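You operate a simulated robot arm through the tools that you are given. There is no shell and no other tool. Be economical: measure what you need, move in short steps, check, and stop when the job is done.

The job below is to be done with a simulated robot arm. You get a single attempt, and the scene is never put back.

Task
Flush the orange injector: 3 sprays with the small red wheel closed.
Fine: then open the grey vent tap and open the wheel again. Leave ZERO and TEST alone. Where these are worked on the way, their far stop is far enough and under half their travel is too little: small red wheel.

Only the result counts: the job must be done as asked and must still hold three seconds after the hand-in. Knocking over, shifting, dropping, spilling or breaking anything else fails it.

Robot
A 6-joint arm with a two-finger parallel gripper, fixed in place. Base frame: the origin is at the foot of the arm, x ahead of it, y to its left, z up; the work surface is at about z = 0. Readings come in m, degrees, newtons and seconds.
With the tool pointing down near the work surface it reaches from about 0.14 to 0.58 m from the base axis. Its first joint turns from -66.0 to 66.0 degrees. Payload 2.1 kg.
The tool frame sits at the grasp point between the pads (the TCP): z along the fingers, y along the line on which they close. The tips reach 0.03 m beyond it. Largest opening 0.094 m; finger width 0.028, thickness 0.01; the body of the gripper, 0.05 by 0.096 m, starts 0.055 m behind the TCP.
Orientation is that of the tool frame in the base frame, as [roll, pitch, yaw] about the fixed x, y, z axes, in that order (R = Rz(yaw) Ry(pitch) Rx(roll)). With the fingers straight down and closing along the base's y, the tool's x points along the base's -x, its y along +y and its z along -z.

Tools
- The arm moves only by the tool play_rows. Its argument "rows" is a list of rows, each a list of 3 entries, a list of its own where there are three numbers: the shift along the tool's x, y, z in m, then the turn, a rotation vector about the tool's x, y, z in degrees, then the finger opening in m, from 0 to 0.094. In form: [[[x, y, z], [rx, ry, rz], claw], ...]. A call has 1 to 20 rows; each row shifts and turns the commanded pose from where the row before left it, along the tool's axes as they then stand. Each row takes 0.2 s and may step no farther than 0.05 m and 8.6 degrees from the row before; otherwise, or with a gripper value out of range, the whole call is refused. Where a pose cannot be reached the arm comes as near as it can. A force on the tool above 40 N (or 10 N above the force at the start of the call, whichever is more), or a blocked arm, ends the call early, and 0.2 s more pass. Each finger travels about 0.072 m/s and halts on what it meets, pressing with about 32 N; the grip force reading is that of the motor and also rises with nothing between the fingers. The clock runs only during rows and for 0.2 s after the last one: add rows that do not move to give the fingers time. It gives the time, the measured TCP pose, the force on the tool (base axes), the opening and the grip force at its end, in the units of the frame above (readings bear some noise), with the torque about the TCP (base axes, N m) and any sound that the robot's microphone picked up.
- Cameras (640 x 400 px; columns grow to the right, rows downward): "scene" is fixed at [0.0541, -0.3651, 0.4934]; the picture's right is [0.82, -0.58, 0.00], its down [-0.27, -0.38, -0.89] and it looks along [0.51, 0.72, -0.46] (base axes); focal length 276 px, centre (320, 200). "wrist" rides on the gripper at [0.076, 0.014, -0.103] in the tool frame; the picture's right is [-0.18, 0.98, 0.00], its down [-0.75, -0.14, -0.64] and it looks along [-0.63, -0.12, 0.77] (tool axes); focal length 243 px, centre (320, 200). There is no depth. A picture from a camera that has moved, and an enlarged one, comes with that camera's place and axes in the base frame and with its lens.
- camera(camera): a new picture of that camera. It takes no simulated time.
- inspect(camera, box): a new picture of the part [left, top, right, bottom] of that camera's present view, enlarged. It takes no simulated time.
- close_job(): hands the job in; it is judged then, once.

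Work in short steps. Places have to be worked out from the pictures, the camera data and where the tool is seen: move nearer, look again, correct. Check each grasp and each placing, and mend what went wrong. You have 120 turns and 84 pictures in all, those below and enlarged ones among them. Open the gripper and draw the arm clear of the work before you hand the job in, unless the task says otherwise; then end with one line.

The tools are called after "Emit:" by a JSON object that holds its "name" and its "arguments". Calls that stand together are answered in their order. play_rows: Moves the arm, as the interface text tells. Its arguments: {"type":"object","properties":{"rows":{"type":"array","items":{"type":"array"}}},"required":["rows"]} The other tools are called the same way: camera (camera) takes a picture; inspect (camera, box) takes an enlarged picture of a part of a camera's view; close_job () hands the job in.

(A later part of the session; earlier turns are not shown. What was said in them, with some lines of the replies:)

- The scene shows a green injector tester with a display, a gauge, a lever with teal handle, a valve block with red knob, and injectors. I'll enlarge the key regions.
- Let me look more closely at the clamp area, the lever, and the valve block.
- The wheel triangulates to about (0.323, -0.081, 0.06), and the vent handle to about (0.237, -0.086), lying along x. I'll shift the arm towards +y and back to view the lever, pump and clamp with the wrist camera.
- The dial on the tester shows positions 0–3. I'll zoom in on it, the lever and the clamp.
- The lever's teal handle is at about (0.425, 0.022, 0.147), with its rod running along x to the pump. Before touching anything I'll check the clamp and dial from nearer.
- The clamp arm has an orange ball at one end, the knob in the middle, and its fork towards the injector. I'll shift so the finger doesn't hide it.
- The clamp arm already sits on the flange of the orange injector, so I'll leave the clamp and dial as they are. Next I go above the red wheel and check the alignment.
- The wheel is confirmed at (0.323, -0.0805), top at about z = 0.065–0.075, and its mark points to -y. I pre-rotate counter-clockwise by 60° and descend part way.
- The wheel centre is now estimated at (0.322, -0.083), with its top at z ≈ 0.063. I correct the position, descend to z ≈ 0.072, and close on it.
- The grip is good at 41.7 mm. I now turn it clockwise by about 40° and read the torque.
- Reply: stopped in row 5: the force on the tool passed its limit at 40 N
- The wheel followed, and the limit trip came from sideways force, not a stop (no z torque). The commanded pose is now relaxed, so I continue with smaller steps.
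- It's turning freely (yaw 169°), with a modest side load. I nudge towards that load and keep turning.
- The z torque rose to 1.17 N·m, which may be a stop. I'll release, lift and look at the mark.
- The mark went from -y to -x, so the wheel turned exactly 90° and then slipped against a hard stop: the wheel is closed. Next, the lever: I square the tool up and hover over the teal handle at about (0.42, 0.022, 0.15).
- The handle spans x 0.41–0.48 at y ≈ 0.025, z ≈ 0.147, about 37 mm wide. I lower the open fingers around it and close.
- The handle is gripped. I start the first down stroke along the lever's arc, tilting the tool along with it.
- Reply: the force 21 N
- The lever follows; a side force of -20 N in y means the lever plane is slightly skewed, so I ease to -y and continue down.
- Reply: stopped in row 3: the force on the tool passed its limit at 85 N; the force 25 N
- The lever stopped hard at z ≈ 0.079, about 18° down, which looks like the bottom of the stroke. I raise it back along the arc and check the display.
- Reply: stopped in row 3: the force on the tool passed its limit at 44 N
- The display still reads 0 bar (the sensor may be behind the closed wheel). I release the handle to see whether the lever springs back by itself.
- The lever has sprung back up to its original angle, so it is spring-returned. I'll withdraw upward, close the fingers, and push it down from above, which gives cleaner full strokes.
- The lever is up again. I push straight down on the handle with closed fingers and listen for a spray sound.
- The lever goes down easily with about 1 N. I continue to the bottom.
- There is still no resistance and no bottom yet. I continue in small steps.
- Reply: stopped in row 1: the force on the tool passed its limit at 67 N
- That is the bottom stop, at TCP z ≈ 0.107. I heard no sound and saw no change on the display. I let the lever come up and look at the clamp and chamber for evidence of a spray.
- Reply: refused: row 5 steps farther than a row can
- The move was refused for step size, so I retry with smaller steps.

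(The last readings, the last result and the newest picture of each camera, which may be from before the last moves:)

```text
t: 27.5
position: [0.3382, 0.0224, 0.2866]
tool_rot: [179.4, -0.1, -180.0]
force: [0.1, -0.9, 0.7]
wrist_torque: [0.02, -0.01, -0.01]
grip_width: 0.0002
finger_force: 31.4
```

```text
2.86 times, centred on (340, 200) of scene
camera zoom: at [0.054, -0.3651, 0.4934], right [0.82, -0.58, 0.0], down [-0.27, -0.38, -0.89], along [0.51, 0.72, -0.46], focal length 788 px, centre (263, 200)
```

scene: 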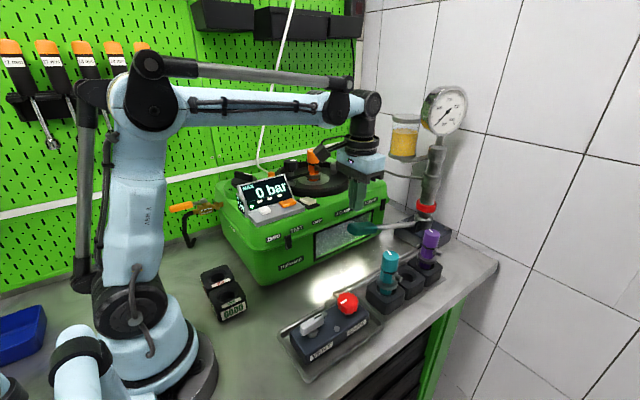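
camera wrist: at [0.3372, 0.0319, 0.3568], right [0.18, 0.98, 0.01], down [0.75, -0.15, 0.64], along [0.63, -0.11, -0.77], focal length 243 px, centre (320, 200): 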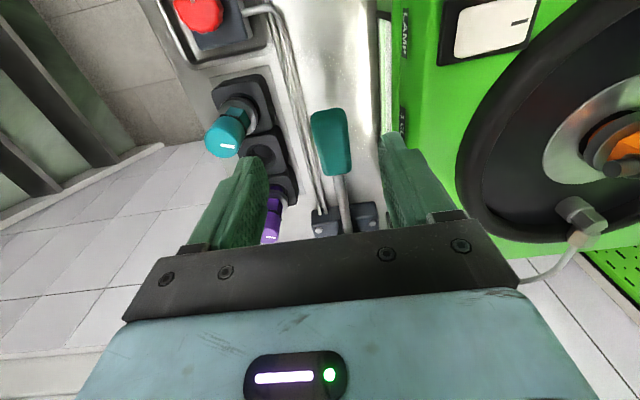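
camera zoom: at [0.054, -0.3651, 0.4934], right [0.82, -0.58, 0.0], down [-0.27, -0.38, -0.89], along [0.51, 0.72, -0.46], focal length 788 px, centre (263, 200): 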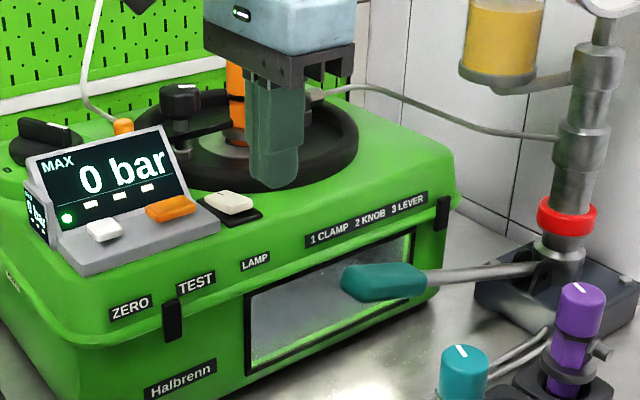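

Nothing changed visibly. Before stroking faster I want a sharp look at the clamp, so I move the arm out of the scene camera's line.

Emit:
{"name": "play_rows", "arguments": {"rows": [[[0.03, -0.03, -0.02], [0, 0, 0], 0.06], [[0.03, -0.03, 0], [0, 0, 0], 0.06], [[0, -0.04, 0], [0, 0, 0], 0.06], [[0, 0, 0], [0, 0, 0], 0.06]]}}

Emit:
{"name": "inspect", "arguments": {"camera": "scene", "box": [285, 150, 335, 190]}}

Emit:
{"name": "inspect", "arguments": {"camera": "wrist", "box": [480, 100, 640, 240]}}

```text
t: 28.5
position: [0.2757, -0.0769, 0.3047]
tool_rot: [179.4, 0.0, -180.0]
force: [-0.7, 0.0, -0.3]
wrist_torque: [-0.01, -0.02, 0.0]
grip_width: 0.0598
finger_force: 0.1
```

```text
10.00 times, centred on (310, 170) of scene
camera zoom: at [0.054, -0.3652, 0.4934], right [0.82, -0.58, 0.0], down [-0.27, -0.38, -0.89], along [0.51, 0.72, -0.46], focal length 2757 px, centre (420, 500)
```

zoom: 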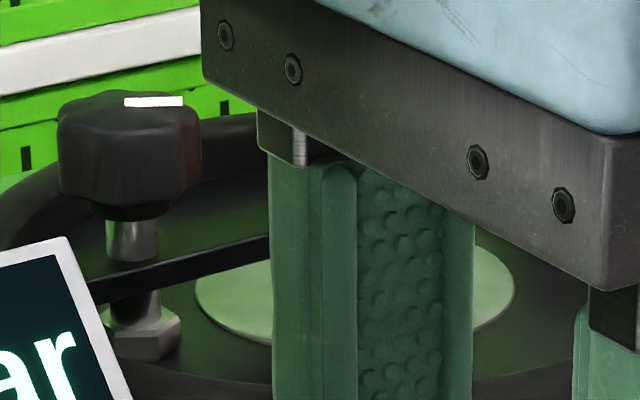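

```text
2.86 times, centred on (560, 170) of wrist
camera zoom: at [0.2006, -0.0627, 0.4083], right [0.18, 0.98, 0.01], down [0.75, -0.15, 0.64], along [0.63, -0.11, -0.77], focal length 693 px, centre (-366, 286)
```

zoom: 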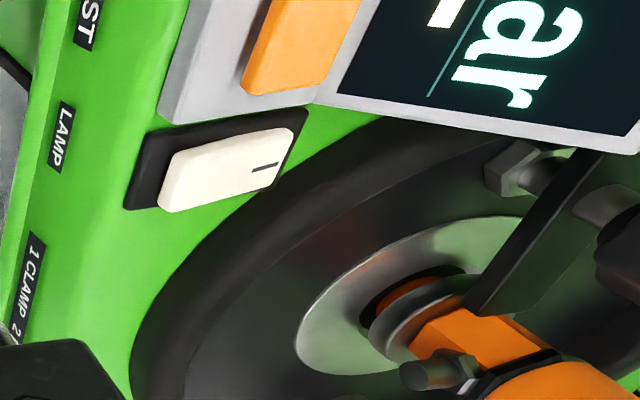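

The close-up shows a gap between the black knob and the clamp arm: the arm is swung over, but the knob is apparently not screwed down. The plate reads "1 CLAMP 2 KNOB 3 LEVER", so that is probably why nothing sprayed. I go above the knob at about (0.388, 0.241, 0.24).

Emit:
{"name": "play_rows", "arguments": {"rows": [[[0, 0, -0.048], [0, 0, 0], 0.055], [[0, 0, -0.048], [0, 0, 0], 0.055], [[-0.015, 0.0454, 0], [0, 0, 0], 0.055], [[-0.015, 0.0454, 0], [0, 0, 0], 0.055], [[-0.015, 0.0454, 0], [0, 0, 0], 0.055], [[-0.015, 0.0454, 0], [0, 0, 0], 0.055], [[-0.015, 0.0454, 0], [0, 0, 0], 0.055], [[-0.015, 0.0454, 0], [0, 0, 0], 0.055], [[-0.015, 0.0454, 0], [0, 0, 0], 0.055], [[0, 0, 0.05], [0, 0, 0], 0.055], [[0, 0, 0], [0, 0, 0], 0.055]]}}

Emit:
{"name": "camera", "arguments": {"camera": "wrist"}}

Emit:
{"name": "camera", "arguments": {"camera": "scene"}}

```text
t: 30.9
position: [0.3672, 0.2247, 0.3389]
tool_rot: [179.4, -0.2, -180.0]
force: [1.0, -0.5, -0.4]
wrist_torque: [0.01, 0.0, 0.01]
grip_width: 0.055
finger_force: 0.1
out of reach, approached as far as the arm can: row 9
```

```text
38 pictures are left
camera wrist: at [0.291, 0.2385, 0.4413], right [0.18, 0.98, 0.01], down [0.75, -0.15, 0.64], along [0.63, -0.11, -0.77], focal length 243 px, centre (320, 200)
```

wrist: 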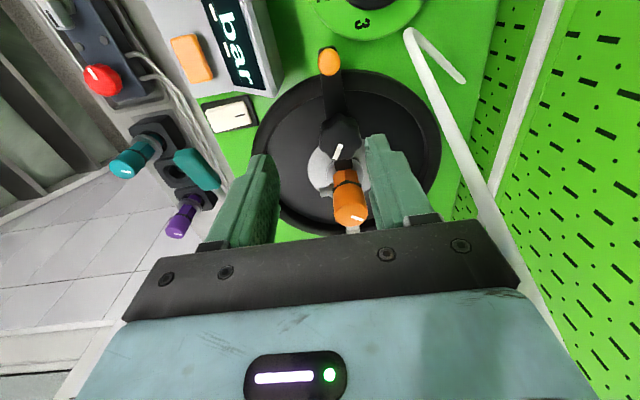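

```text
37 pictures are left
```

scene: 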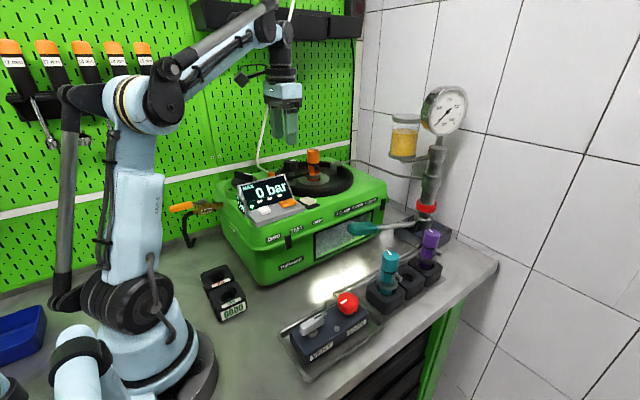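

Knob confirmed at about (0.385, 0.241), top z ≈ 0.245. I centre, pre-rotate 40° counter-clockwise, descend, and close on it.

Emit:
{"name": "play_rows", "arguments": {"rows": [[[-0.018, 0.0163, 0.02], [0, 0, 0], 0.055], [[0, 0, 0.02], [0, 0, -8], 0.055], [[0, 0, 0], [0, 0, -8], 0.055], [[0, 0, 0], [0, 0, -8], 0.055], [[0, 0, 0], [0, 0, -8], 0.055], [[0, 0, 0], [0, 0, -8], 0.055], [[0, 0, 0.01], [0, 0, 0], 0.055], [[0, 0, 0], [0, 0, 0], 0.055]]}}

Emit:
{"name": "camera", "arguments": {"camera": "wrist"}}

Emit:
{"name": "inspect", "arguments": {"camera": "scene", "box": [230, 100, 370, 200]}}

```text
t: 32.7
position: [0.3871, 0.2402, 0.2918]
tool_rot: [179.6, 0.3, -139.8]
force: [-0.8, 0.6, 0.4]
wrist_torque: [0.01, -0.05, 0.04]
grip_width: 0.0549
finger_force: 0.0
```

```text
36 pictures are left
camera wrist: at [0.3198, 0.2012, 0.3937], right [-0.49, 0.87, 0.01], down [0.67, 0.37, 0.64], along [0.56, 0.32, -0.76], focal length 243 px, centre (320, 200)
```

wrist: 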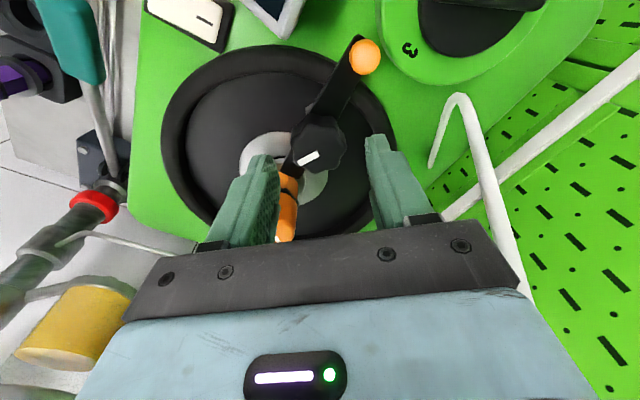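

```text
4.00 times, centred on (300, 150) of scene
camera zoom: at [0.0541, -0.3651, 0.4934], right [0.82, -0.58, 0.0], down [-0.27, -0.38, -0.89], along [0.51, 0.72, -0.46], focal length 1103 px, centre (400, 400)
```

zoom: 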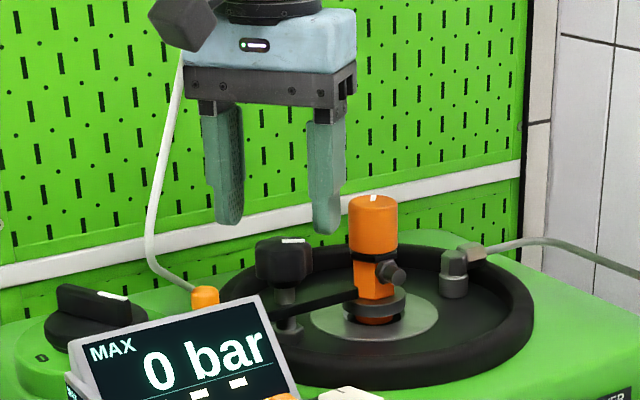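

The alignment is within 2 mm, with the knob top at z ≈ 0.248. I lower around it and close.

Emit:
{"name": "play_rows", "arguments": {"rows": [[[-0.001, -0.002, 0.02], [0, 0, 0], 0.055], [[0, 0, 0.02], [0, 0, 0], 0.055], [[0, 0, 0.006], [0, 0, 0], 0.055], [[0, 0, 0], [0, 0, 0], 0.03], [[0, 0, 0], [0, 0, 0], 0.03], [[0, 0, 0], [0, 0, 0], 0.03]]}}

Emit:
{"name": "inspect", "arguments": {"camera": "scene", "box": [230, 110, 370, 210]}}

```text
t: 34.1
position: [0.388, 0.2397, 0.2463]
tool_rot: [179.6, 0.3, -140.0]
force: [0.3, -7.3, -4.2]
wrist_torque: [-0.19, -1.09, -0.01]
grip_width: 0.0364
finger_force: 44.9
```

```text
4.00 times, centred on (300, 160) of scene
camera zoom: at [0.0541, -0.3651, 0.4934], right [0.82, -0.58, 0.0], down [-0.27, -0.38, -0.89], along [0.51, 0.72, -0.46], focal length 1103 px, centre (400, 360)
```

zoom: 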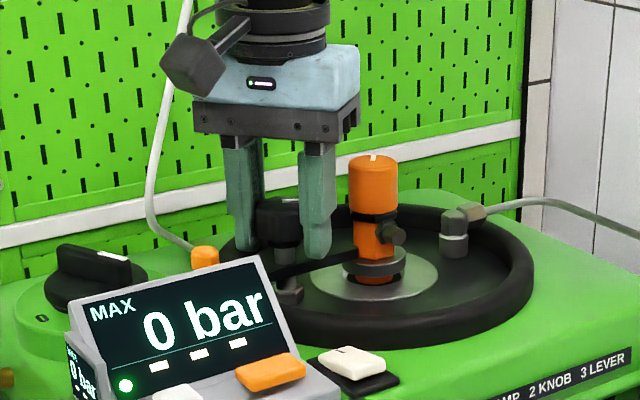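

The knob is gripped at 36 mm. I try a gentle clockwise turn and watch the z torque.

Emit:
{"name": "play_rows", "arguments": {"rows": [[[0, 0, 0], [0, 0, 4], 0.03], [[0, 0, 0], [0, 0, 4], 0.03], [[0, 0, 0], [0, 0, 4], 0.03]]}}

```text
t: 34.9
position: [0.3862, 0.2394, 0.2462]
tool_rot: [179.5, 0.2, -152.0]
force: [5.4, -1.7, 12.5]
wrist_torque: [-0.31, -0.7, 0.82]
grip_width: 0.0367
finger_force: 44.9
```

The torque is 0.82 N·m after 12°: either friction or already tight. I turn a bit more and then look at whether the mark moved.

Emit:
{"name": "play_rows", "arguments": {"rows": [[[0, 0, 0], [0, 0, 5], 0.03], [[0, 0, 0], [0, 0, 5], 0.03], [[0, 0, 0], [0, 0, 5], 0.03]]}}

Emit:
{"name": "inspect", "arguments": {"camera": "wrist", "box": [260, 60, 400, 240]}}

```text
t: 35.7
position: [0.3884, 0.2394, 0.2451]
tool_rot: [179.4, 0.0, -167.0]
force: [0.8, -0.8, -3.0]
wrist_torque: [-0.68, -0.53, 0.26]
grip_width: 0.0366
finger_force: 44.6
```

```text
2.22 times, centred on (330, 150) of wrist
camera zoom: at [0.312, 0.2362, 0.348], right [-0.04, 1.0, 0.01], down [0.77, 0.02, 0.64], along [0.64, 0.03, -0.77], focal length 539 px, centre (298, 311)
```

zoom: 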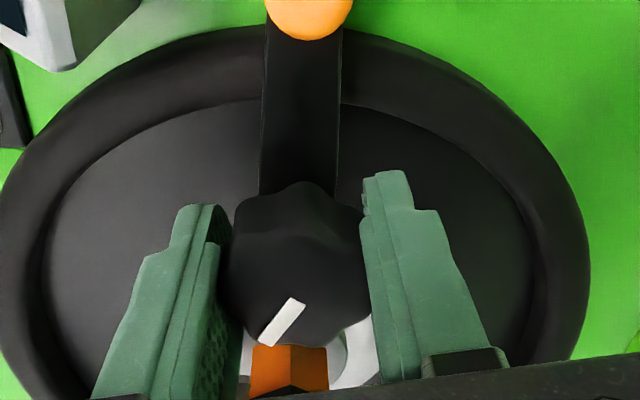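

The knob's mark has not followed my turn and the pads slipped against torque, so the clamp knob is already tight. I release, lift off and verify from the scene.

Emit:
{"name": "play_rows", "arguments": {"rows": [[[0, 0, 0], [0, 0, 0], 0.055], [[0, 0, 0], [0, 0, 0], 0.055], [[0, 0, -0.05], [0, 0, 0], 0.055], [[0, 0, -0.05], [0, 0, 0], 0.055], [[0, 0, -0.02], [0, 0, 0], 0.055]]}}

Emit:
{"name": "inspect", "arguments": {"camera": "scene", "box": [285, 150, 335, 190]}}

```text
t: 36.9
position: [0.3869, 0.2394, 0.3664]
tool_rot: [179.4, 0.1, -167.0]
force: [0.0, -0.2, 0.1]
wrist_torque: [-0.05, 0.01, -0.01]
grip_width: 0.0551
finger_force: 0.0
```

```text
10.00 times, centred on (310, 170) of scene
camera zoom: at [0.054, -0.3652, 0.4934], right [0.82, -0.58, 0.0], down [-0.27, -0.38, -0.89], along [0.51, 0.72, -0.46], focal length 2757 px, centre (420, 500)
```

zoom: 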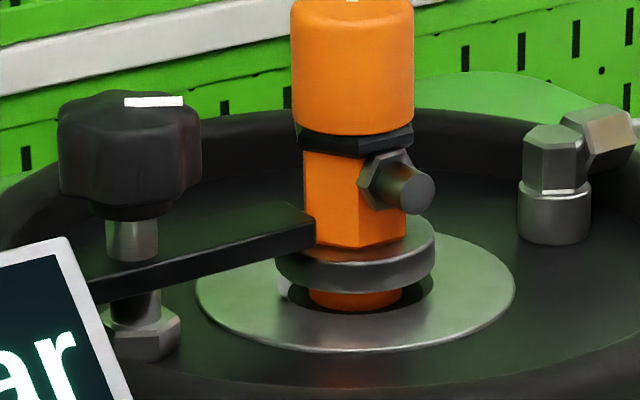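

The knob's mark is identical to before, and the arm sits firmly on the flange, so it is already clamped and tight. My strokes were slow, so next I'll do a brisk stroke. I return above the lever.

Emit:
{"name": "play_rows", "arguments": {"rows": [[[0, 0, 0], [0, 0, 6.5], 0.0], [[0, 0, 0], [0, 0, 6.5], 0.0], [[-0.008, -0.043, 0], [0, 0, 0], 0.0], [[-0.008, -0.043, 0], [0, 0, 0], 0.0], [[-0.008, -0.043, 0], [0, 0, 0], 0.0], [[-0.008, -0.043, 0], [0, 0, 0], 0.0], [[-0.008, -0.043, 0], [0, 0, 0], 0.0], [[0, 0, 0.05], [0, 0, 0], 0.0], [[0, 0, 0.05], [0, 0, 0], 0.0], [[0, 0, 0.05], [0, 0, 0], 0.0], [[0, 0, 0.015], [0, 0, 0], 0.0], [[0, 0, 0], [0, 0, 0], 0.0]]}}

Emit:
{"name": "inspect", "arguments": {"camera": "scene", "box": [230, 160, 440, 280]}}

```text
t: 39.5
position: [0.4285, 0.0253, 0.1975]
tool_rot: [179.4, -0.1, -180.0]
force: [-0.5, -0.1, 0.0]
wrist_torque: [-0.02, -0.03, -0.03]
grip_width: 0.0
finger_force: 32.0
```

```text
3.05 times, centred on (335, 220) of scene
camera zoom: at [0.0541, -0.3651, 0.4934], right [0.82, -0.58, 0.0], down [-0.27, -0.38, -0.89], along [0.51, 0.72, -0.46], focal length 840 px, centre (274, 139)
```

zoom: 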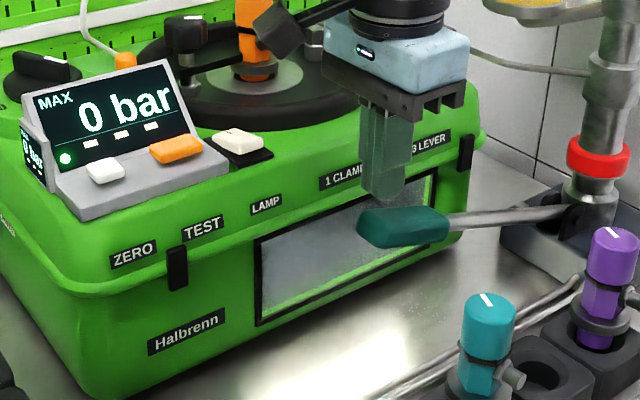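

The tips are just above the handle. I make one brisk stroke down.

Emit:
{"name": "play_rows", "arguments": {"rows": [[[0, 0, 0.045], [0, 0, 0], 0.0], [[0, 0, 0.044], [0, 0, 0], 0.0]]}}

Emit:
{"name": "inspect", "arguments": {"camera": "scene", "box": [230, 160, 440, 280]}}

```text
t: 40.1
position: [0.4268, 0.0279, 0.1084]
tool_rot: [179.5, 0.1, 180.0]
force: [-0.6, -2.4, 1.8]
wrist_torque: [-0.1, -0.02, 0.0]
grip_width: 0.0004
finger_force: 32.1
```

```text
3.05 times, centred on (335, 220) of scene
camera zoom: at [0.0541, -0.3651, 0.4934], right [0.82, -0.58, 0.0], down [-0.27, -0.38, -0.89], along [0.51, 0.72, -0.46], focal length 840 px, centre (274, 139)
```

zoom: 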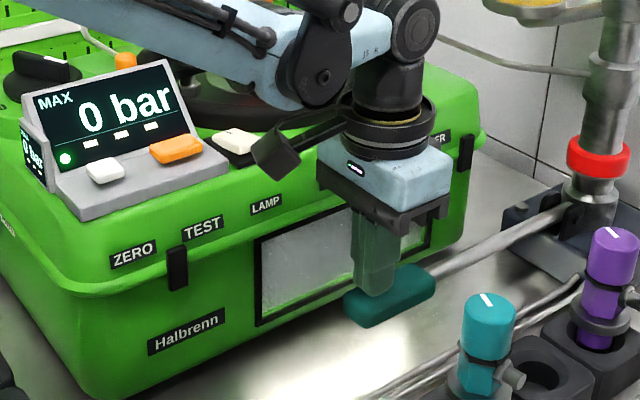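

The chamber window looks more speckled now. I zoom in.

Emit:
{"name": "inspect", "arguments": {"camera": "scene", "box": [305, 210, 365, 270]}}

```text
6.67 times, centred on (335, 240) of scene
camera zoom: at [0.0541, -0.3651, 0.4934], right [0.82, -0.58, 0.0], down [-0.27, -0.38, -0.89], along [0.51, 0.72, -0.46], focal length 1838 px, centre (220, -67)
```

zoom: 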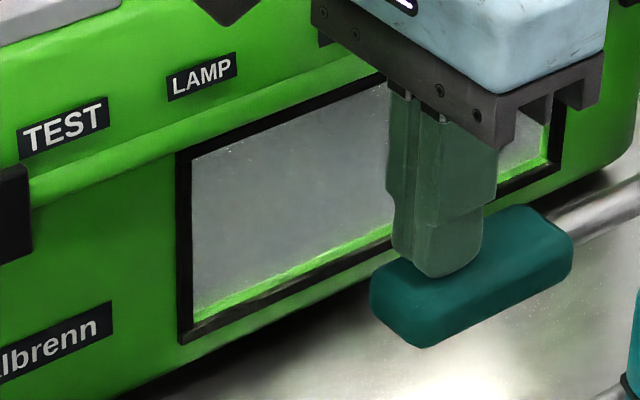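

I let the lever up and compare the window.

Emit:
{"name": "play_rows", "arguments": {"rows": [[[0, 0, -0.045], [0, 0, 0], 0.0], [[0, 0, -0.045], [0, 0, 0], 0.0], [[0, 0, 0], [0, 0, 0], 0.0]]}}

Emit:
{"name": "inspect", "arguments": {"camera": "scene", "box": [305, 210, 365, 270]}}

```text
t: 40.9
position: [0.426, 0.026, 0.1986]
tool_rot: [179.4, -0.1, -179.9]
force: [-0.3, -1.1, 0.4]
wrist_torque: [0.05, -0.02, 0.01]
grip_width: 0.0001
finger_force: 31.6
```

```text
6.67 times, centred on (335, 240) of scene
camera zoom: at [0.0541, -0.3651, 0.4934], right [0.82, -0.58, 0.0], down [-0.27, -0.38, -0.89], along [0.51, 0.72, -0.46], focal length 1838 px, centre (220, -67)
```

zoom: 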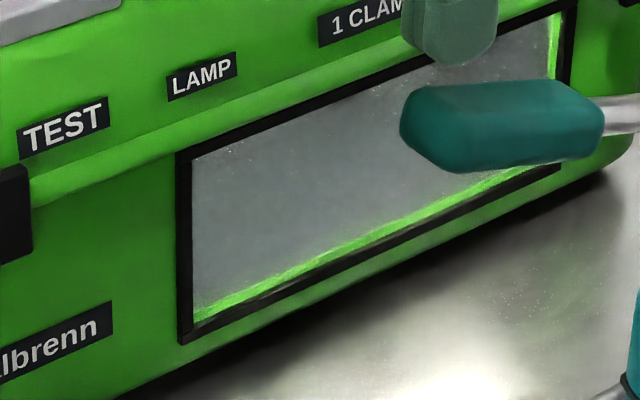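

The window doesn't tell me anything either way. I compare the fuel tank level with the earlier picture (level at row 112 between rim 85 and base 172 in the same box).

Emit:
{"name": "inspect", "arguments": {"camera": "scene", "box": [380, 80, 480, 260]}}

```text
2.22 times, centred on (430, 170) of scene
camera zoom: at [0.0541, -0.3651, 0.4934], right [0.82, -0.58, 0.0], down [-0.27, -0.38, -0.89], along [0.51, 0.72, -0.46], focal length 613 px, centre (76, 267)
```

zoom: 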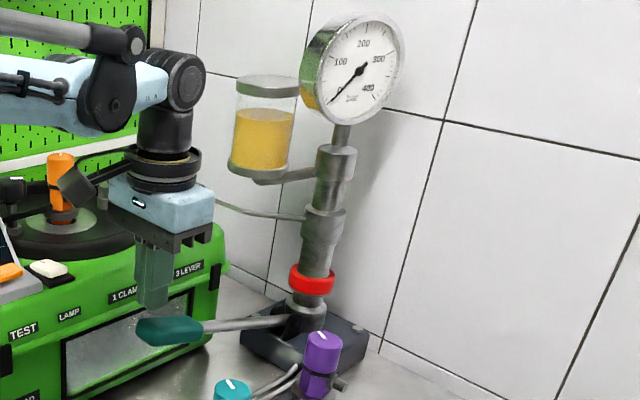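

The tank level is unchanged, and I heard no spray sound. Before stroking more, I check the vent tap's actual state up close, since an open vent would explain the lack of pressure.

Emit:
{"name": "play_rows", "arguments": {"rows": [[[0, 0, -0.045], [0, 0, 0], 0.06], [[0.04, -0.022, 0], [0, 0, 0], 0.06], [[0.04, -0.022, 0], [0, 0, 0], 0.06], [[0.04, -0.022, 0], [0, 0, 0], 0.06], [[0.04, -0.022, 0], [0, 0, 0], 0.06], [[0.03, -0.022, 0], [0, 0, 0], 0.06], [[0, 0, 0.045], [0, 0, 0], 0.06], [[0, 0, 0.02], [0, 0, 0], 0.06], [[0, 0, 0], [0, 0, 0], 0.06]]}}

Emit:
{"name": "inspect", "arguments": {"camera": "wrist", "box": [200, 0, 460, 230]}}

Emit:
{"name": "inspect", "arguments": {"camera": "scene", "box": [280, 285, 360, 375]}}

```text
t: 42.9
position: [0.2392, -0.0839, 0.1761]
tool_rot: [179.4, 0.0, -179.9]
force: [-0.7, -1.4, 0.5]
wrist_torque: [0.02, 0.0, 0.0]
grip_width: 0.06
finger_force: 0.1
```

```text
1.74 times, centred on (330, 115) of wrist
camera zoom: at [0.1637, -0.0712, 0.2795], right [0.18, 0.98, 0.01], down [0.75, -0.15, 0.64], along [0.63, -0.11, -0.77], focal length 422 px, centre (303, 348)
```

zoom: 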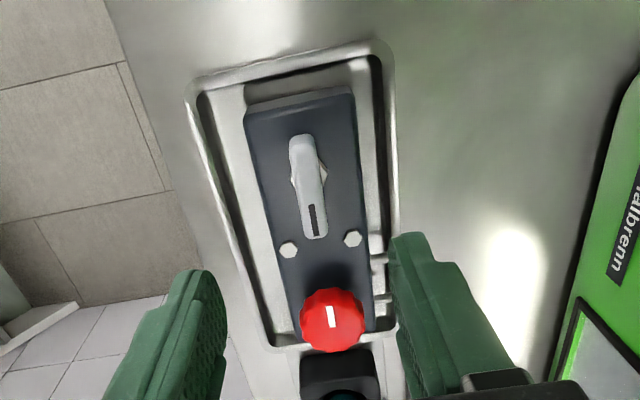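

```text
4.44 times, centred on (320, 330) of scene
camera zoom: at [0.0541, -0.3651, 0.4934], right [0.82, -0.58, 0.0], down [-0.27, -0.38, -0.89], along [0.51, 0.72, -0.46], focal length 1226 px, centre (320, -378)
```

zoom: 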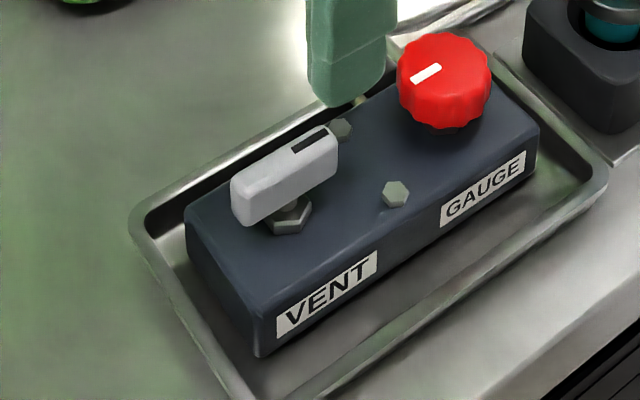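

No markings are visible on the vent. By analogy with the wheel (mark along the block = closed, towards the label = open), the vent is closed, as the task implies. Flushing normally takes smart strokes, so I'll set up a faster one with a run-up from above the handle.

Emit:
{"name": "play_rows", "arguments": {"rows": [[[0, 0, -0.045], [0, 0, 0], 0.0], [[0, 0, -0.04], [0, 0, 0], 0.0], [[-0.042, 0.022, 0], [0, 0, 0], 0.0], [[-0.042, 0.022, 0], [0, 0, 0], 0.0], [[-0.042, 0.022, 0], [0, 0, 0], 0.0], [[-0.042, 0.022, 0], [0, 0, 0], 0.0], [[-0.042, 0.021, 0], [0, 0, 0], 0.0], [[0, 0, 0.02], [0, 0, 0], 0.0], [[0, 0, 0], [0, 0, 0], 0.0]]}}

Emit:
{"name": "inspect", "arguments": {"camera": "scene", "box": [230, 150, 440, 280]}}

```text
t: 44.9
position: [0.4468, 0.0236, 0.2433]
tool_rot: [179.3, -0.1, -179.9]
force: [-0.8, 0.7, 0.3]
wrist_torque: [-0.01, 0.0, -0.02]
grip_width: 0.0
finger_force: 32.3
```

```text
3.05 times, centred on (335, 215) of scene
camera zoom: at [0.0541, -0.3651, 0.4934], right [0.82, -0.58, 0.0], down [-0.27, -0.38, -0.89], along [0.51, 0.72, -0.46], focal length 840 px, centre (274, 154)
```

zoom: 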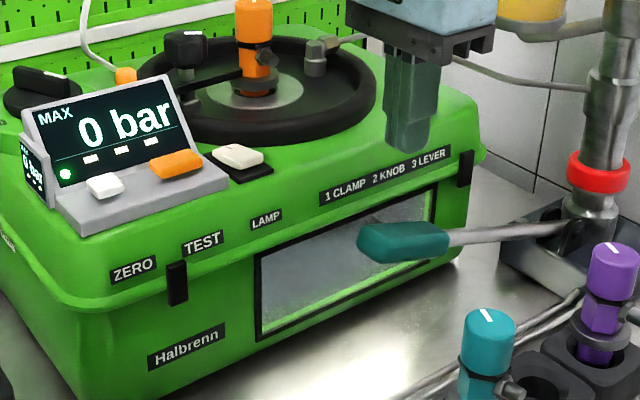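

A fast stroke, from a run-up at full speed to the bottom.

Emit:
{"name": "play_rows", "arguments": {"rows": [[[0, 0, 0.049], [0, 0, 0], 0.0], [[0, 0, 0.049], [0, 0, 0], 0.0], [[0, 0, 0.04], [0, 0, 0], 0.0]]}}

Emit:
{"name": "inspect", "arguments": {"camera": "scene", "box": [230, 150, 440, 280]}}

```text
t: 45.8
position: [0.4487, 0.0246, 0.1074]
tool_rot: [179.3, -0.1, -179.9]
force: [0.6, 0.3, 10.4]
wrist_torque: [-0.07, -0.07, -0.04]
grip_width: 0.0002
finger_force: 31.6
stopped in row 3: the force on the tool passed its limit at 47 N (the readings are from after the stop); the commanded pose is now the measured one
```

```text
3.05 times, centred on (335, 215) of scene
camera zoom: at [0.054, -0.3651, 0.4934], right [0.82, -0.58, 0.0], down [-0.27, -0.38, -0.89], along [0.51, 0.72, -0.46], focal length 840 px, centre (274, 154)
```

zoom: 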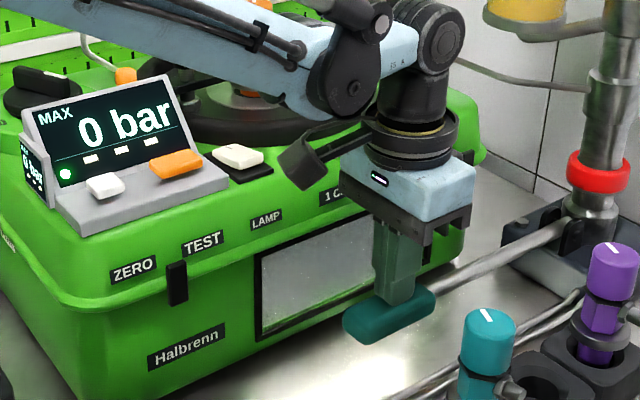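

No sound, but the window looks foggier with the lever down than just before. I zoom in now, then raise, wait a few seconds and compare.

Emit:
{"name": "inspect", "arguments": {"camera": "scene", "box": [305, 210, 365, 270]}}

Emit:
{"name": "play_rows", "arguments": {"rows": [[[0, 0, -0.045], [0, 0, 0], 0.0], [[0, 0, -0.045], [0, 0, 0], 0.0], [[0, 0, -0.045], [0, 0, 0], 0.0], [[0, 0, 0], [0, 0, 0], 0.0], [[0, 0, 0], [0, 0, 0], 0.0], [[0, 0, 0], [0, 0, 0], 0.0], [[0, 0, 0], [0, 0, 0], 0.0], [[0, 0, 0], [0, 0, 0], 0.0], [[0, 0, 0], [0, 0, 0], 0.0], [[0, 0, 0], [0, 0, 0], 0.0], [[0, 0, 0], [0, 0, 0], 0.0], [[0, 0, 0], [0, 0, 0], 0.0], [[0, 0, 0], [0, 0, 0], 0.0], [[0, 0, 0], [0, 0, 0], 0.0], [[0, 0, 0], [0, 0, 0], 0.0], [[0, 0, 0], [0, 0, 0], 0.0], [[0, 0, 0], [0, 0, 0], 0.0], [[0, 0, 0], [0, 0, 0], 0.0]]}}

Emit:
{"name": "inspect", "arguments": {"camera": "scene", "box": [305, 210, 365, 270]}}

```text
6.67 times, centred on (335, 240) of scene
camera zoom: at [0.054, -0.3651, 0.4934], right [0.82, -0.58, 0.0], down [-0.27, -0.38, -0.89], along [0.51, 0.72, -0.46], focal length 1838 px, centre (220, -67)
```

zoom: 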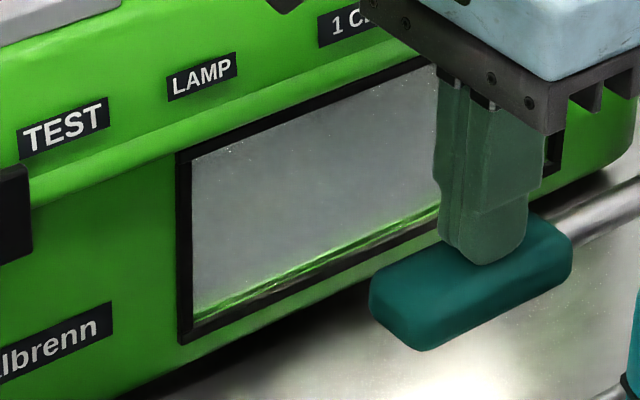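

```text
t: 49.6
position: [0.4479, 0.0235, 0.2407]
tool_rot: [179.4, -0.2, -180.0]
force: [-0.1, 0.0, -0.8]
wrist_torque: [0.0, -0.01, 0.01]
grip_width: 0.0001
finger_force: 31.8
```

```text
6.67 times, centred on (335, 240) of scene
camera zoom: at [0.0541, -0.3651, 0.4934], right [0.82, -0.58, 0.0], down [-0.27, -0.38, -0.89], along [0.51, 0.72, -0.46], focal length 1838 px, centre (220, -67)
```

zoom: 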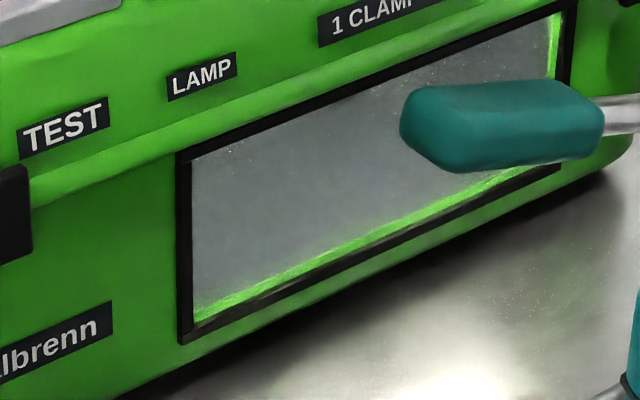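

The window shows no usable cue (the lamp is off inside). The strokes were full, bottom to top, with the clamp tight. I now double-check that the wheel is really at its closed stop by regripping it and turning further clockwise.

Emit:
{"name": "play_rows", "arguments": {"rows": [[[0.042, -0.0345, 0], [0, 0, 0], 0.07], [[0.042, -0.035, 0], [0, 0, 0], 0.07], [[0.042, -0.035, 0], [0, 0, 0], 0.07], [[0, 0, 0.045], [0, 0, -8], 0.07], [[0, 0, 0.045], [0, 0, -8], 0.07], [[0, 0, 0.03], [0, 0, -8], 0.07], [[0, 0, 0.03], [0, 0, -8], 0.07], [[0, 0, 0.019], [0, 0, 0], 0.07], [[0, 0, 0], [0, 0, 0], 0.07]]}}

Emit:
{"name": "inspect", "arguments": {"camera": "wrist", "box": [230, 40, 410, 240]}}

```text
refused: row 1 steps farther than a row can; nothing moved
```

```text
2.00 times, centred on (320, 140) of wrist
camera zoom: at [0.3742, 0.0373, 0.3444], right [0.18, 0.98, 0.01], down [0.76, -0.15, 0.64], along [0.63, -0.11, -0.77], focal length 485 px, centre (320, 320)
```

zoom: 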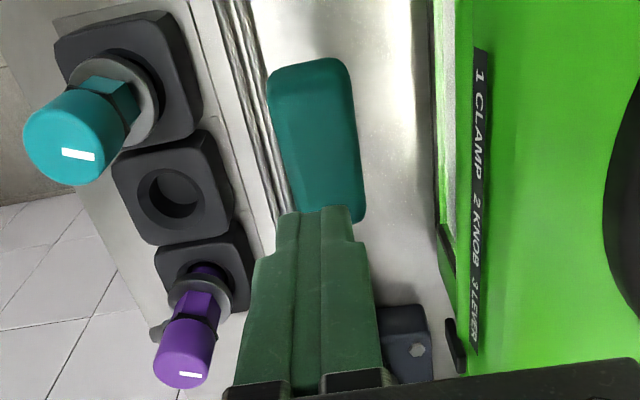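

The first row was a bit too long, so I split the traverse into more rows.

Emit:
{"name": "play_rows", "arguments": {"rows": [[[0.0315, -0.0261, 0], [0, 0, 0], 0.07], [[0.0315, -0.0261, 0], [0, 0, 0], 0.07], [[0.0315, -0.0261, 0], [0, 0, 0], 0.07], [[0.0315, -0.0261, 0], [0, 0, 0], 0.07], [[0, 0, 0.045], [0, 0, -8], 0.07], [[0, 0, 0.045], [0, 0, -8], 0.07], [[0, 0, 0.03], [0, 0, -8], 0.07], [[0, 0, 0.02], [0, 0, -8], 0.07], [[0, 0, 0.0], [0, 0, 0], 0.07], [[0, 0, 0], [0, 0, 0], 0.07]]}}

Emit:
{"name": "inspect", "arguments": {"camera": "wrist", "box": [230, 40, 410, 240]}}

```text
t: 51.8
position: [0.3252, -0.0802, 0.099]
tool_rot: [179.3, 0.2, -147.8]
force: [0.8, 0.4, 0.0]
wrist_torque: [-0.02, 0.01, 0.02]
grip_width: 0.07
finger_force: 0.1
```

```text
2.00 times, centred on (320, 140) of wrist
camera zoom: at [0.2534, -0.1096, 0.2019], right [-0.37, 0.93, 0.01], down [0.71, 0.27, 0.64], along [0.59, 0.24, -0.77], focal length 485 px, centre (320, 320)
```

zoom: 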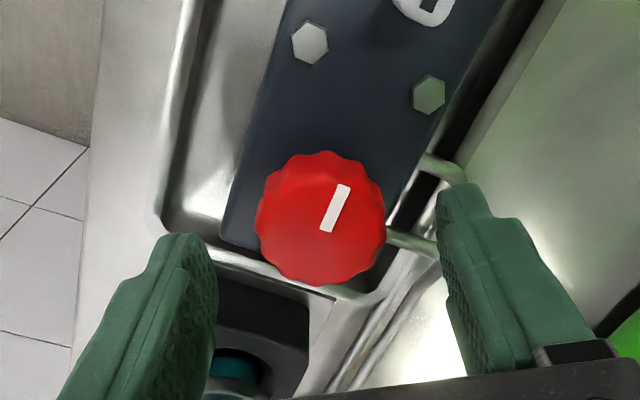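

The mark points to -x along the block. I centre, lower, grip, and turn clockwise up to about 25°.

Emit:
{"name": "play_rows", "arguments": {"rows": [[[0.0021, 0.0013, 0.015], [0, 0, 0], 0.07], [[0, 0, 0.012], [0, 0, 0], 0.07], [[0, 0, 0], [0, 0, 0], 0.035], [[0, 0, 0], [0, 0, 0], 0.035], [[0, 0, 0], [0, 0, 0], 0.035], [[0, 0, 0], [0, 0, 5], 0.035], [[0, 0, 0], [0, 0, 5], 0.035], [[0, 0, 0], [0, 0, 5], 0.035], [[0, 0, 0], [0, 0, 5], 0.035]]}}

Emit:
{"name": "inspect", "arguments": {"camera": "wrist", "box": [230, 40, 410, 240]}}

```text
t: 53.8
position: [0.3218, -0.0797, 0.0728]
tool_rot: [179.5, 0.3, -167.9]
force: [26.5, -8.5, 7.2]
wrist_torque: [-0.41, -0.23, 0.75]
grip_width: 0.0401
finger_force: 44.4
```

```text
2.00 times, centred on (320, 140) of wrist
camera zoom: at [0.2443, -0.0831, 0.1761], right [-0.03, 1.0, 0.01], down [0.76, 0.01, 0.65], along [0.65, 0.02, -0.76], focal length 485 px, centre (320, 320)
```

zoom: 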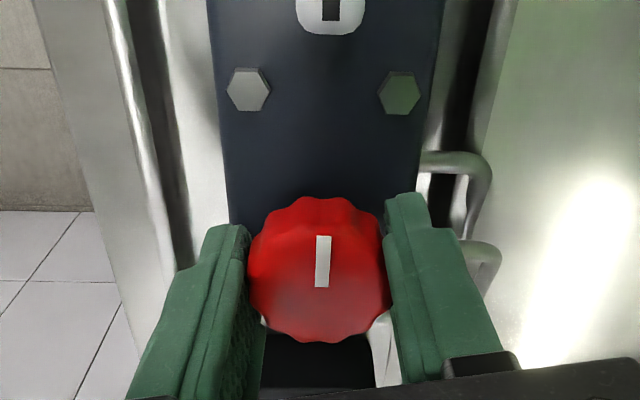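

The wheel is firmly at its closed stop: the mark stayed aligned with the block while the pads slipped. I release and go to the vent tap, whose pivot is at about (0.2375, -0.080) with its handle along x and top at z ≈ 0.072.

Emit:
{"name": "play_rows", "arguments": {"rows": [[[0, 0, 0], [0, 0, 0], 0.07], [[0, 0, 0], [0, 0, 0], 0.07], [[0, 0, -0.04], [0, 0, 0], 0.07], [[0, 0, -0.04], [0, 0, 0], 0.06], [[0, 0, 0], [0, 0, 6.1], 0.05], [[0, 0, 0], [0, 0, 6], 0.04], [[0.042, 0, 0], [0, 0, 0], 0.04], [[0.042, -0.0, 0], [0, 0, 0], 0.04], [[0, 0, 0], [0, 0, 0], 0.04]]}}

Emit:
{"name": "camera", "arguments": {"camera": "wrist"}}

```text
t: 55.8
position: [0.235, -0.0823, 0.1548]
tool_rot: [179.3, -0.2, -180.0]
force: [0.1, -0.4, 0.2]
wrist_torque: [-0.02, 0.04, 0.01]
grip_width: 0.0399
finger_force: 0.1
```

```text
17 pictures are left
camera wrist: at [0.16, -0.068, 0.2573], right [0.18, 0.98, 0.01], down [0.76, -0.15, 0.64], along [0.63, -0.11, -0.77], focal length 243 px, centre (320, 200)
```

wrist: 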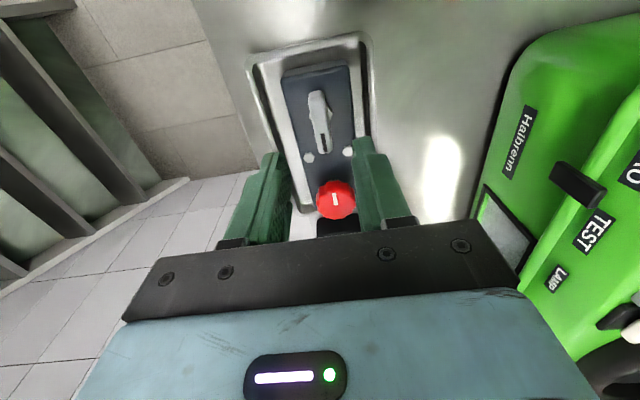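

The handle centre is confirmed near (0.2355, -0.080). I lower and grip it.

Emit:
{"name": "play_rows", "arguments": {"rows": [[[-0.001, 0.0025, 0.03], [0, 0, 0], 0.045], [[0, 0, 0.03], [0, 0, 0], 0.045], [[0, 0, 0.022], [0, 0, 0], 0.045], [[0, 0, 0], [0, 0, 0], 0.045], [[0, 0, 0], [0, 0, 0], 0.005], [[0, 0, 0], [0, 0, 0], 0.005], [[0, 0, 0], [0, 0, 0], 0.005]]}}

Emit:
{"name": "inspect", "arguments": {"camera": "scene", "box": [270, 230, 430, 380]}}

```text
t: 57.4
position: [0.2377, -0.0781, 0.0727]
tool_rot: [179.8, -0.2, 179.9]
force: [1.8, -27.7, -11.3]
wrist_torque: [0.04, -0.15, -0.02]
grip_width: 0.0207
finger_force: 13.6
```

```text
2.67 times, centred on (350, 305) of scene
camera zoom: at [0.0541, -0.3652, 0.4934], right [0.82, -0.58, 0.0], down [-0.27, -0.38, -0.89], along [0.51, 0.72, -0.46], focal length 735 px, centre (240, -80)
```

zoom: 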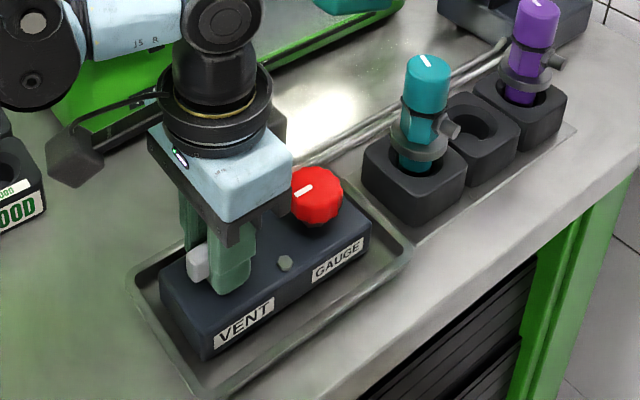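

Only one finger is pressing (-28 N in y). I shift about 2 mm towards -y so both pads seat.

Emit:
{"name": "play_rows", "arguments": {"rows": [[[0, -0.0015, 0], [0, 0, 0], 0.005], [[0, -0.001, 0], [0, 0, 0], 0.005], [[0, 0, 0], [0, 0, 0], 0.005]]}}

```text
t: 58.2
position: [0.2368, -0.08, 0.0734]
tool_rot: [179.5, -0.3, -180.0]
force: [2.9, -19.1, 22.0]
wrist_torque: [-0.08, 0.51, 0.0]
grip_width: 0.0173
finger_force: 44.7
```

It's firmly gripped now at 17 mm. I try turning clockwise (mark towards the VENT label) by 12° and watch the torque.

Emit:
{"name": "play_rows", "arguments": {"rows": [[[0, -0.001, 0], [0, 0, 4], 0.005], [[0, 0, 0], [0, 0, 4], 0.005], [[0, 0, 0], [0, 0, 4], 0.005]]}}

```text
t: 59.0
position: [0.2367, -0.0801, 0.0733]
tool_rot: [179.4, -0.3, 168.1]
force: [7.7, -11.0, -12.3]
wrist_torque: [-0.09, -0.07, 1.48]
grip_width: 0.0217
finger_force: 44.6
```

Torque rose to 1.48 N·m and the pads were wedged open, so clockwise is blocked: this is its closed stop. I turn back and counter-clockwise to open it.

Emit:
{"name": "play_rows", "arguments": {"rows": [[[0, 0, 0], [0, 0, -6], 0.005], [[0, 0, 0], [0, 0, -6], 0.005], [[0, 0, 0], [0, 0, -5], 0.005], [[0, 0, 0], [0, 0, -5], 0.005], [[0, 0, 0], [0, 0, -5], 0.005], [[0, 0, 0], [0, 0, -5], 0.005]]}}

```text
t: 60.4
position: [0.2365, -0.0813, 0.073]
tool_rot: [179.3, 0.0, -160.0]
force: [-5.8, 0.6, 0.7]
wrist_torque: [-0.16, 0.51, 0.0]
grip_width: 0.0174
finger_force: 44.9
```

It turns freely counter-clockwise (torque 0 at 20°). I continue.

Emit:
{"name": "play_rows", "arguments": {"rows": [[[0, 0, 0], [0, 0, -6], 0.005], [[0, 0, 0], [0, 0, -6], 0.005], [[0, 0, 0], [0, 0, -6], 0.005], [[0, 0, 0], [0, 0, -6], 0.005], [[0, 0, 0], [0, 0, -6], 0.005], [[0, 0, 0], [0, 0, -6], 0.005]]}}

```text
t: 61.8
position: [0.2363, -0.0816, 0.0726]
tool_rot: [179.8, 0.4, -123.9]
force: [19.2, -18.4, -21.4]
wrist_torque: [-0.92, 0.65, -0.08]
grip_width: 0.0175
finger_force: 44.8
```

It's at about 56° with some side load. I relieve that and continue.

Emit:
{"name": "play_rows", "arguments": {"rows": [[[0, -0.001, 0], [0, 0, -5], 0.005], [[0, 0, 0], [0, 0, -6], 0.005], [[0, 0, 0], [0, 0, -6], 0.005], [[0, 0, 0], [0, 0, -6], 0.005], [[0, 0, 0], [0, 0, -6], 0.005], [[0, 0, 0], [0, 0, -6], 0.005]]}}

Emit:
{"name": "inspect", "arguments": {"camera": "wrist", "box": [200, 20, 440, 240]}}

```text
t: 63.2
position: [0.2377, -0.082, 0.0726]
tool_rot: [180.0, 0.5, -88.9]
force: [13.6, -22.8, 26.2]
wrist_torque: [0.1, 0.02, -0.78]
grip_width: 0.0177
finger_force: 45.0
```

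```text
1.82 times, centred on (320, 130) of wrist
camera zoom: at [0.226, -0.1586, 0.1741], right [-0.99, 0.17, 0.0], down [0.13, 0.75, 0.65], along [0.11, 0.64, -0.76], focal length 441 px, centre (320, 327)
```

zoom: 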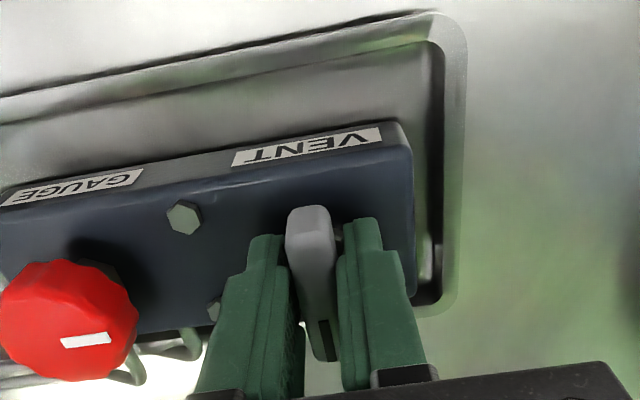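

The stop is reached at 91° with the tap now across the block, so the vent is open. I release, lift, and reorient for the wheel.

Emit:
{"name": "play_rows", "arguments": {"rows": [[[0, 0, 0], [0, 0, 0], 0.045], [[0, 0, 0], [0, 0, 0], 0.045], [[0, 0, -0.04], [0, 0, 0], 0.045], [[0, 0, -0.04], [0, 0, 0], 0.07], [[0, 0, 0], [0, 0, 8.2], 0.07], [[0, 0, 0], [0, 0, 8.2], 0.07], [[0, 0, 0], [0, 0, 8.2], 0.07], [[0, 0, 0], [0, 0, 8.2], 0.07], [[0, 0, 0], [0, 0, 8.2], 0.07], [[0, 0, 0], [0, 0, 8.2], 0.07], [[0, 0, 0], [0, 0, 8.2], 0.07], [[0, 0, 0], [0, 0, 8.2], 0.07], [[0, 0, 0], [0, 0, 8.2], 0.07], [[0, 0, 0], [0, 0, 8.2], 0.07], [[0, 0, 0], [0, 0, 0.9], 0.07], [[0, 0, 0], [0, 0, 8.2], 0.07], [[-0.0427, 0, 0], [0, 0, 0], 0.07], [[-0.0427, 0, 0], [0, 0, 0], 0.07], [[0, 0, 0], [0, 0, 0], 0.07]]}}

Emit:
{"name": "inspect", "arguments": {"camera": "scene", "box": [270, 230, 430, 380]}}

```text
t: 67.2
position: [0.3222, -0.0821, 0.1519]
tool_rot: [179.5, -0.2, 179.9]
force: [0.0, -0.1, 0.2]
wrist_torque: [0.04, 0.01, -0.02]
grip_width: 0.0701
finger_force: 0.2
```

```text
2.67 times, centred on (350, 305) of scene
camera zoom: at [0.0541, -0.3651, 0.4934], right [0.82, -0.58, 0.0], down [-0.27, -0.38, -0.89], along [0.51, 0.72, -0.46], focal length 735 px, centre (240, -80)
```

zoom: 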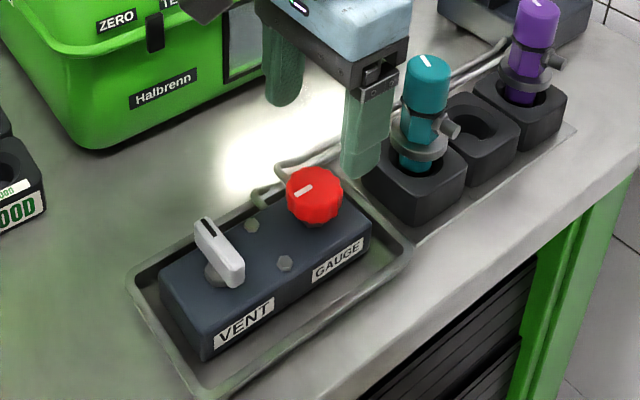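

The vent handle stands across the block. Now I grip the wheel and turn it counter-clockwise to open.

Emit:
{"name": "play_rows", "arguments": {"rows": [[[0, 0.0018, 0], [0, 0, 7], 0.07], [[0, 0, 0.03], [0, 0, 7], 0.07], [[0, 0, 0.03], [0, 0, 6], 0.07], [[0, 0, 0.019], [0, 0, 0], 0.07], [[0, 0, 0], [0, 0, 0], 0.035], [[0, 0, 0], [0, 0, 0], 0.035], [[0, 0, 0], [0, 0, 0], 0.035], [[0, 0, 0], [0, 0, -5], 0.035], [[0, 0, 0], [0, 0, -5], 0.035], [[0, 0, 0], [0, 0, -5], 0.035], [[0, 0, 0], [0, 0, -5], 0.035]]}}

```text
t: 69.6
position: [0.3222, -0.0797, 0.0741]
tool_rot: [179.3, -0.2, 180.0]
force: [5.1, 4.9, -16.2]
wrist_torque: [-0.54, 1.09, 0.0]
grip_width: 0.0407
finger_force: 45.0
```

It's turning freely. I continue counter-clockwise.

Emit:
{"name": "play_rows", "arguments": {"rows": [[[0, 0, 0], [0, 0, -5], 0.035], [[0, 0, 0], [0, 0, -5], 0.035], [[0, 0, 0], [0, 0, -5], 0.035], [[0, 0, 0], [0, 0, -5], 0.035], [[0, 0, 0], [0, 0, -5], 0.035], [[0, 0, 0], [0, 0, -5], 0.035], [[0, 0, 0], [0, 0, -5], 0.035], [[0, 0, 0], [0, 0, -5], 0.035]]}}

```text
t: 71.4
position: [0.3219, -0.08, 0.0737]
tool_rot: [179.6, 0.1, -140.1]
force: [-11.0, -17.0, 25.9]
wrist_torque: [-0.63, -0.01, -0.03]
grip_width: 0.0406
finger_force: 45.2
```

That's about 60°. I continue towards the open stop.

Emit:
{"name": "play_rows", "arguments": {"rows": [[[0.0005, 0, -0.0005], [0, 0, -5], 0.035], [[0, 0, 0], [0, 0, -5], 0.035], [[0, 0, 0], [0, 0, -5], 0.035], [[0, 0, 0], [0, 0, -5], 0.035], [[0, 0, 0], [0, 0, -5], 0.035], [[0, 0, 0], [0, 0, -5], 0.035], [[0, 0, 0], [0, 0, -5], 0.035]]}}

```text
t: 73.0
position: [0.3232, -0.0793, 0.0736]
tool_rot: [179.8, 0.6, -104.9]
force: [11.3, -11.0, -10.9]
wrist_torque: [-0.27, -0.46, -0.22]
grip_width: 0.0403
finger_force: 45.2
```

It has turned about 95° with torque building. I release, lift and check.

Emit:
{"name": "play_rows", "arguments": {"rows": [[[0, 0, 0], [0, 0, 0], 0.07], [[0, 0, 0], [0, 0, 0], 0.07], [[0, 0, -0.04], [0, 0, 0], 0.07], [[0, 0, -0.04], [0, 0, 0], 0.07], [[0, 0, -0.04], [0, 0, 0], 0.07], [[0, 0, -0.04], [0, 0, 0], 0.07], [[0, 0, 0], [0, 0, 0], 0.07]]}}

Emit:
{"name": "inspect", "arguments": {"camera": "scene", "box": [285, 280, 385, 380]}}

Emit:
{"name": "camera", "arguments": {"camera": "scene"}}

```text
t: 74.6
position: [0.3208, -0.083, 0.2338]
tool_rot: [179.7, 0.5, -105.1]
force: [0.8, -0.2, 0.3]
wrist_torque: [0.0, -0.01, 0.0]
grip_width: 0.0698
finger_force: 0.1
```

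```text
4.00 times, centred on (335, 330) of scene
camera zoom: at [0.0541, -0.3651, 0.4934], right [0.82, -0.58, 0.0], down [-0.27, -0.38, -0.89], along [0.51, 0.72, -0.46], focal length 1103 px, centre (260, -320)
```

zoom: 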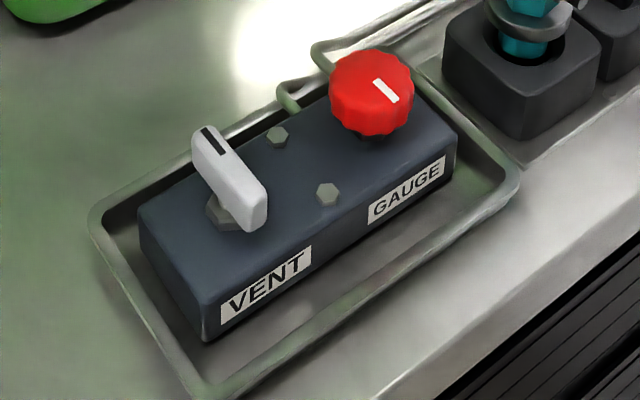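

```text
12 pictures are left
```

scene: 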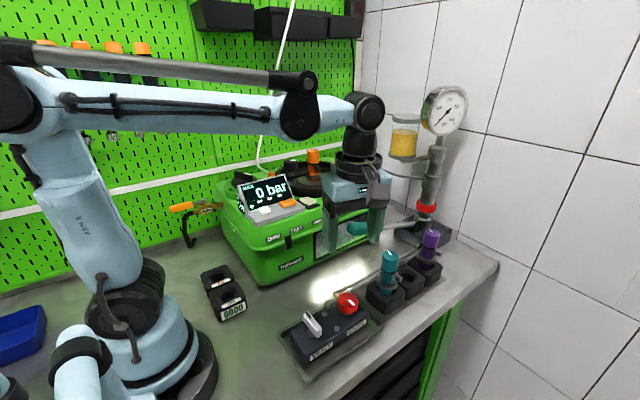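

The wheel is back exactly at its original open mark and the vent is open. I draw the arm clear.

Emit:
{"name": "play_rows", "arguments": {"rows": [[[0, 0, -0.05], [0, 0, 0], 0.07], [[0, 0, -0.05], [0, 0, 0], 0.07], [[0, 0, -0.03], [0, 0, 0], 0.07], [[0, 0, 0], [0, 0, 0], 0.07], [[0, 0, 0], [0, 0, 0], 0.07]]}}

Emit:
{"name": "camera", "arguments": {"camera": "scene"}}

```text
t: 75.8
position: [0.3223, -0.0833, 0.3635]
tool_rot: [179.7, 0.5, -105.1]
force: [0.5, 0.3, -0.7]
wrist_torque: [0.04, -0.02, -0.01]
grip_width: 0.0702
finger_force: 0.0
```

```text
11 pictures are left
```

scene: 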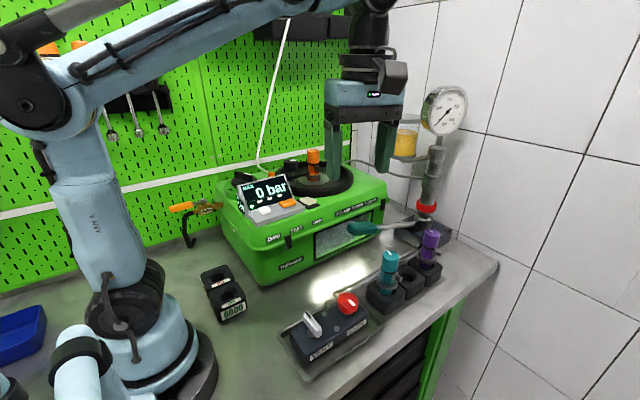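

Nothing else has moved, the lever is up, the vent is open and the wheel is open. I hand the job in.

Emit:
{"name": "close_job", "arguments": {}}

```text
The job is handed in.
```

I handed the job in, but I could not confirm that the orange injector sprayed: I made four lever strokes with the red wheel closed (three to the bottom, the first possibly short), with no sound, display change or visible mist. The vent tap and the wheel are both open, and I left ZERO and TEST alone.
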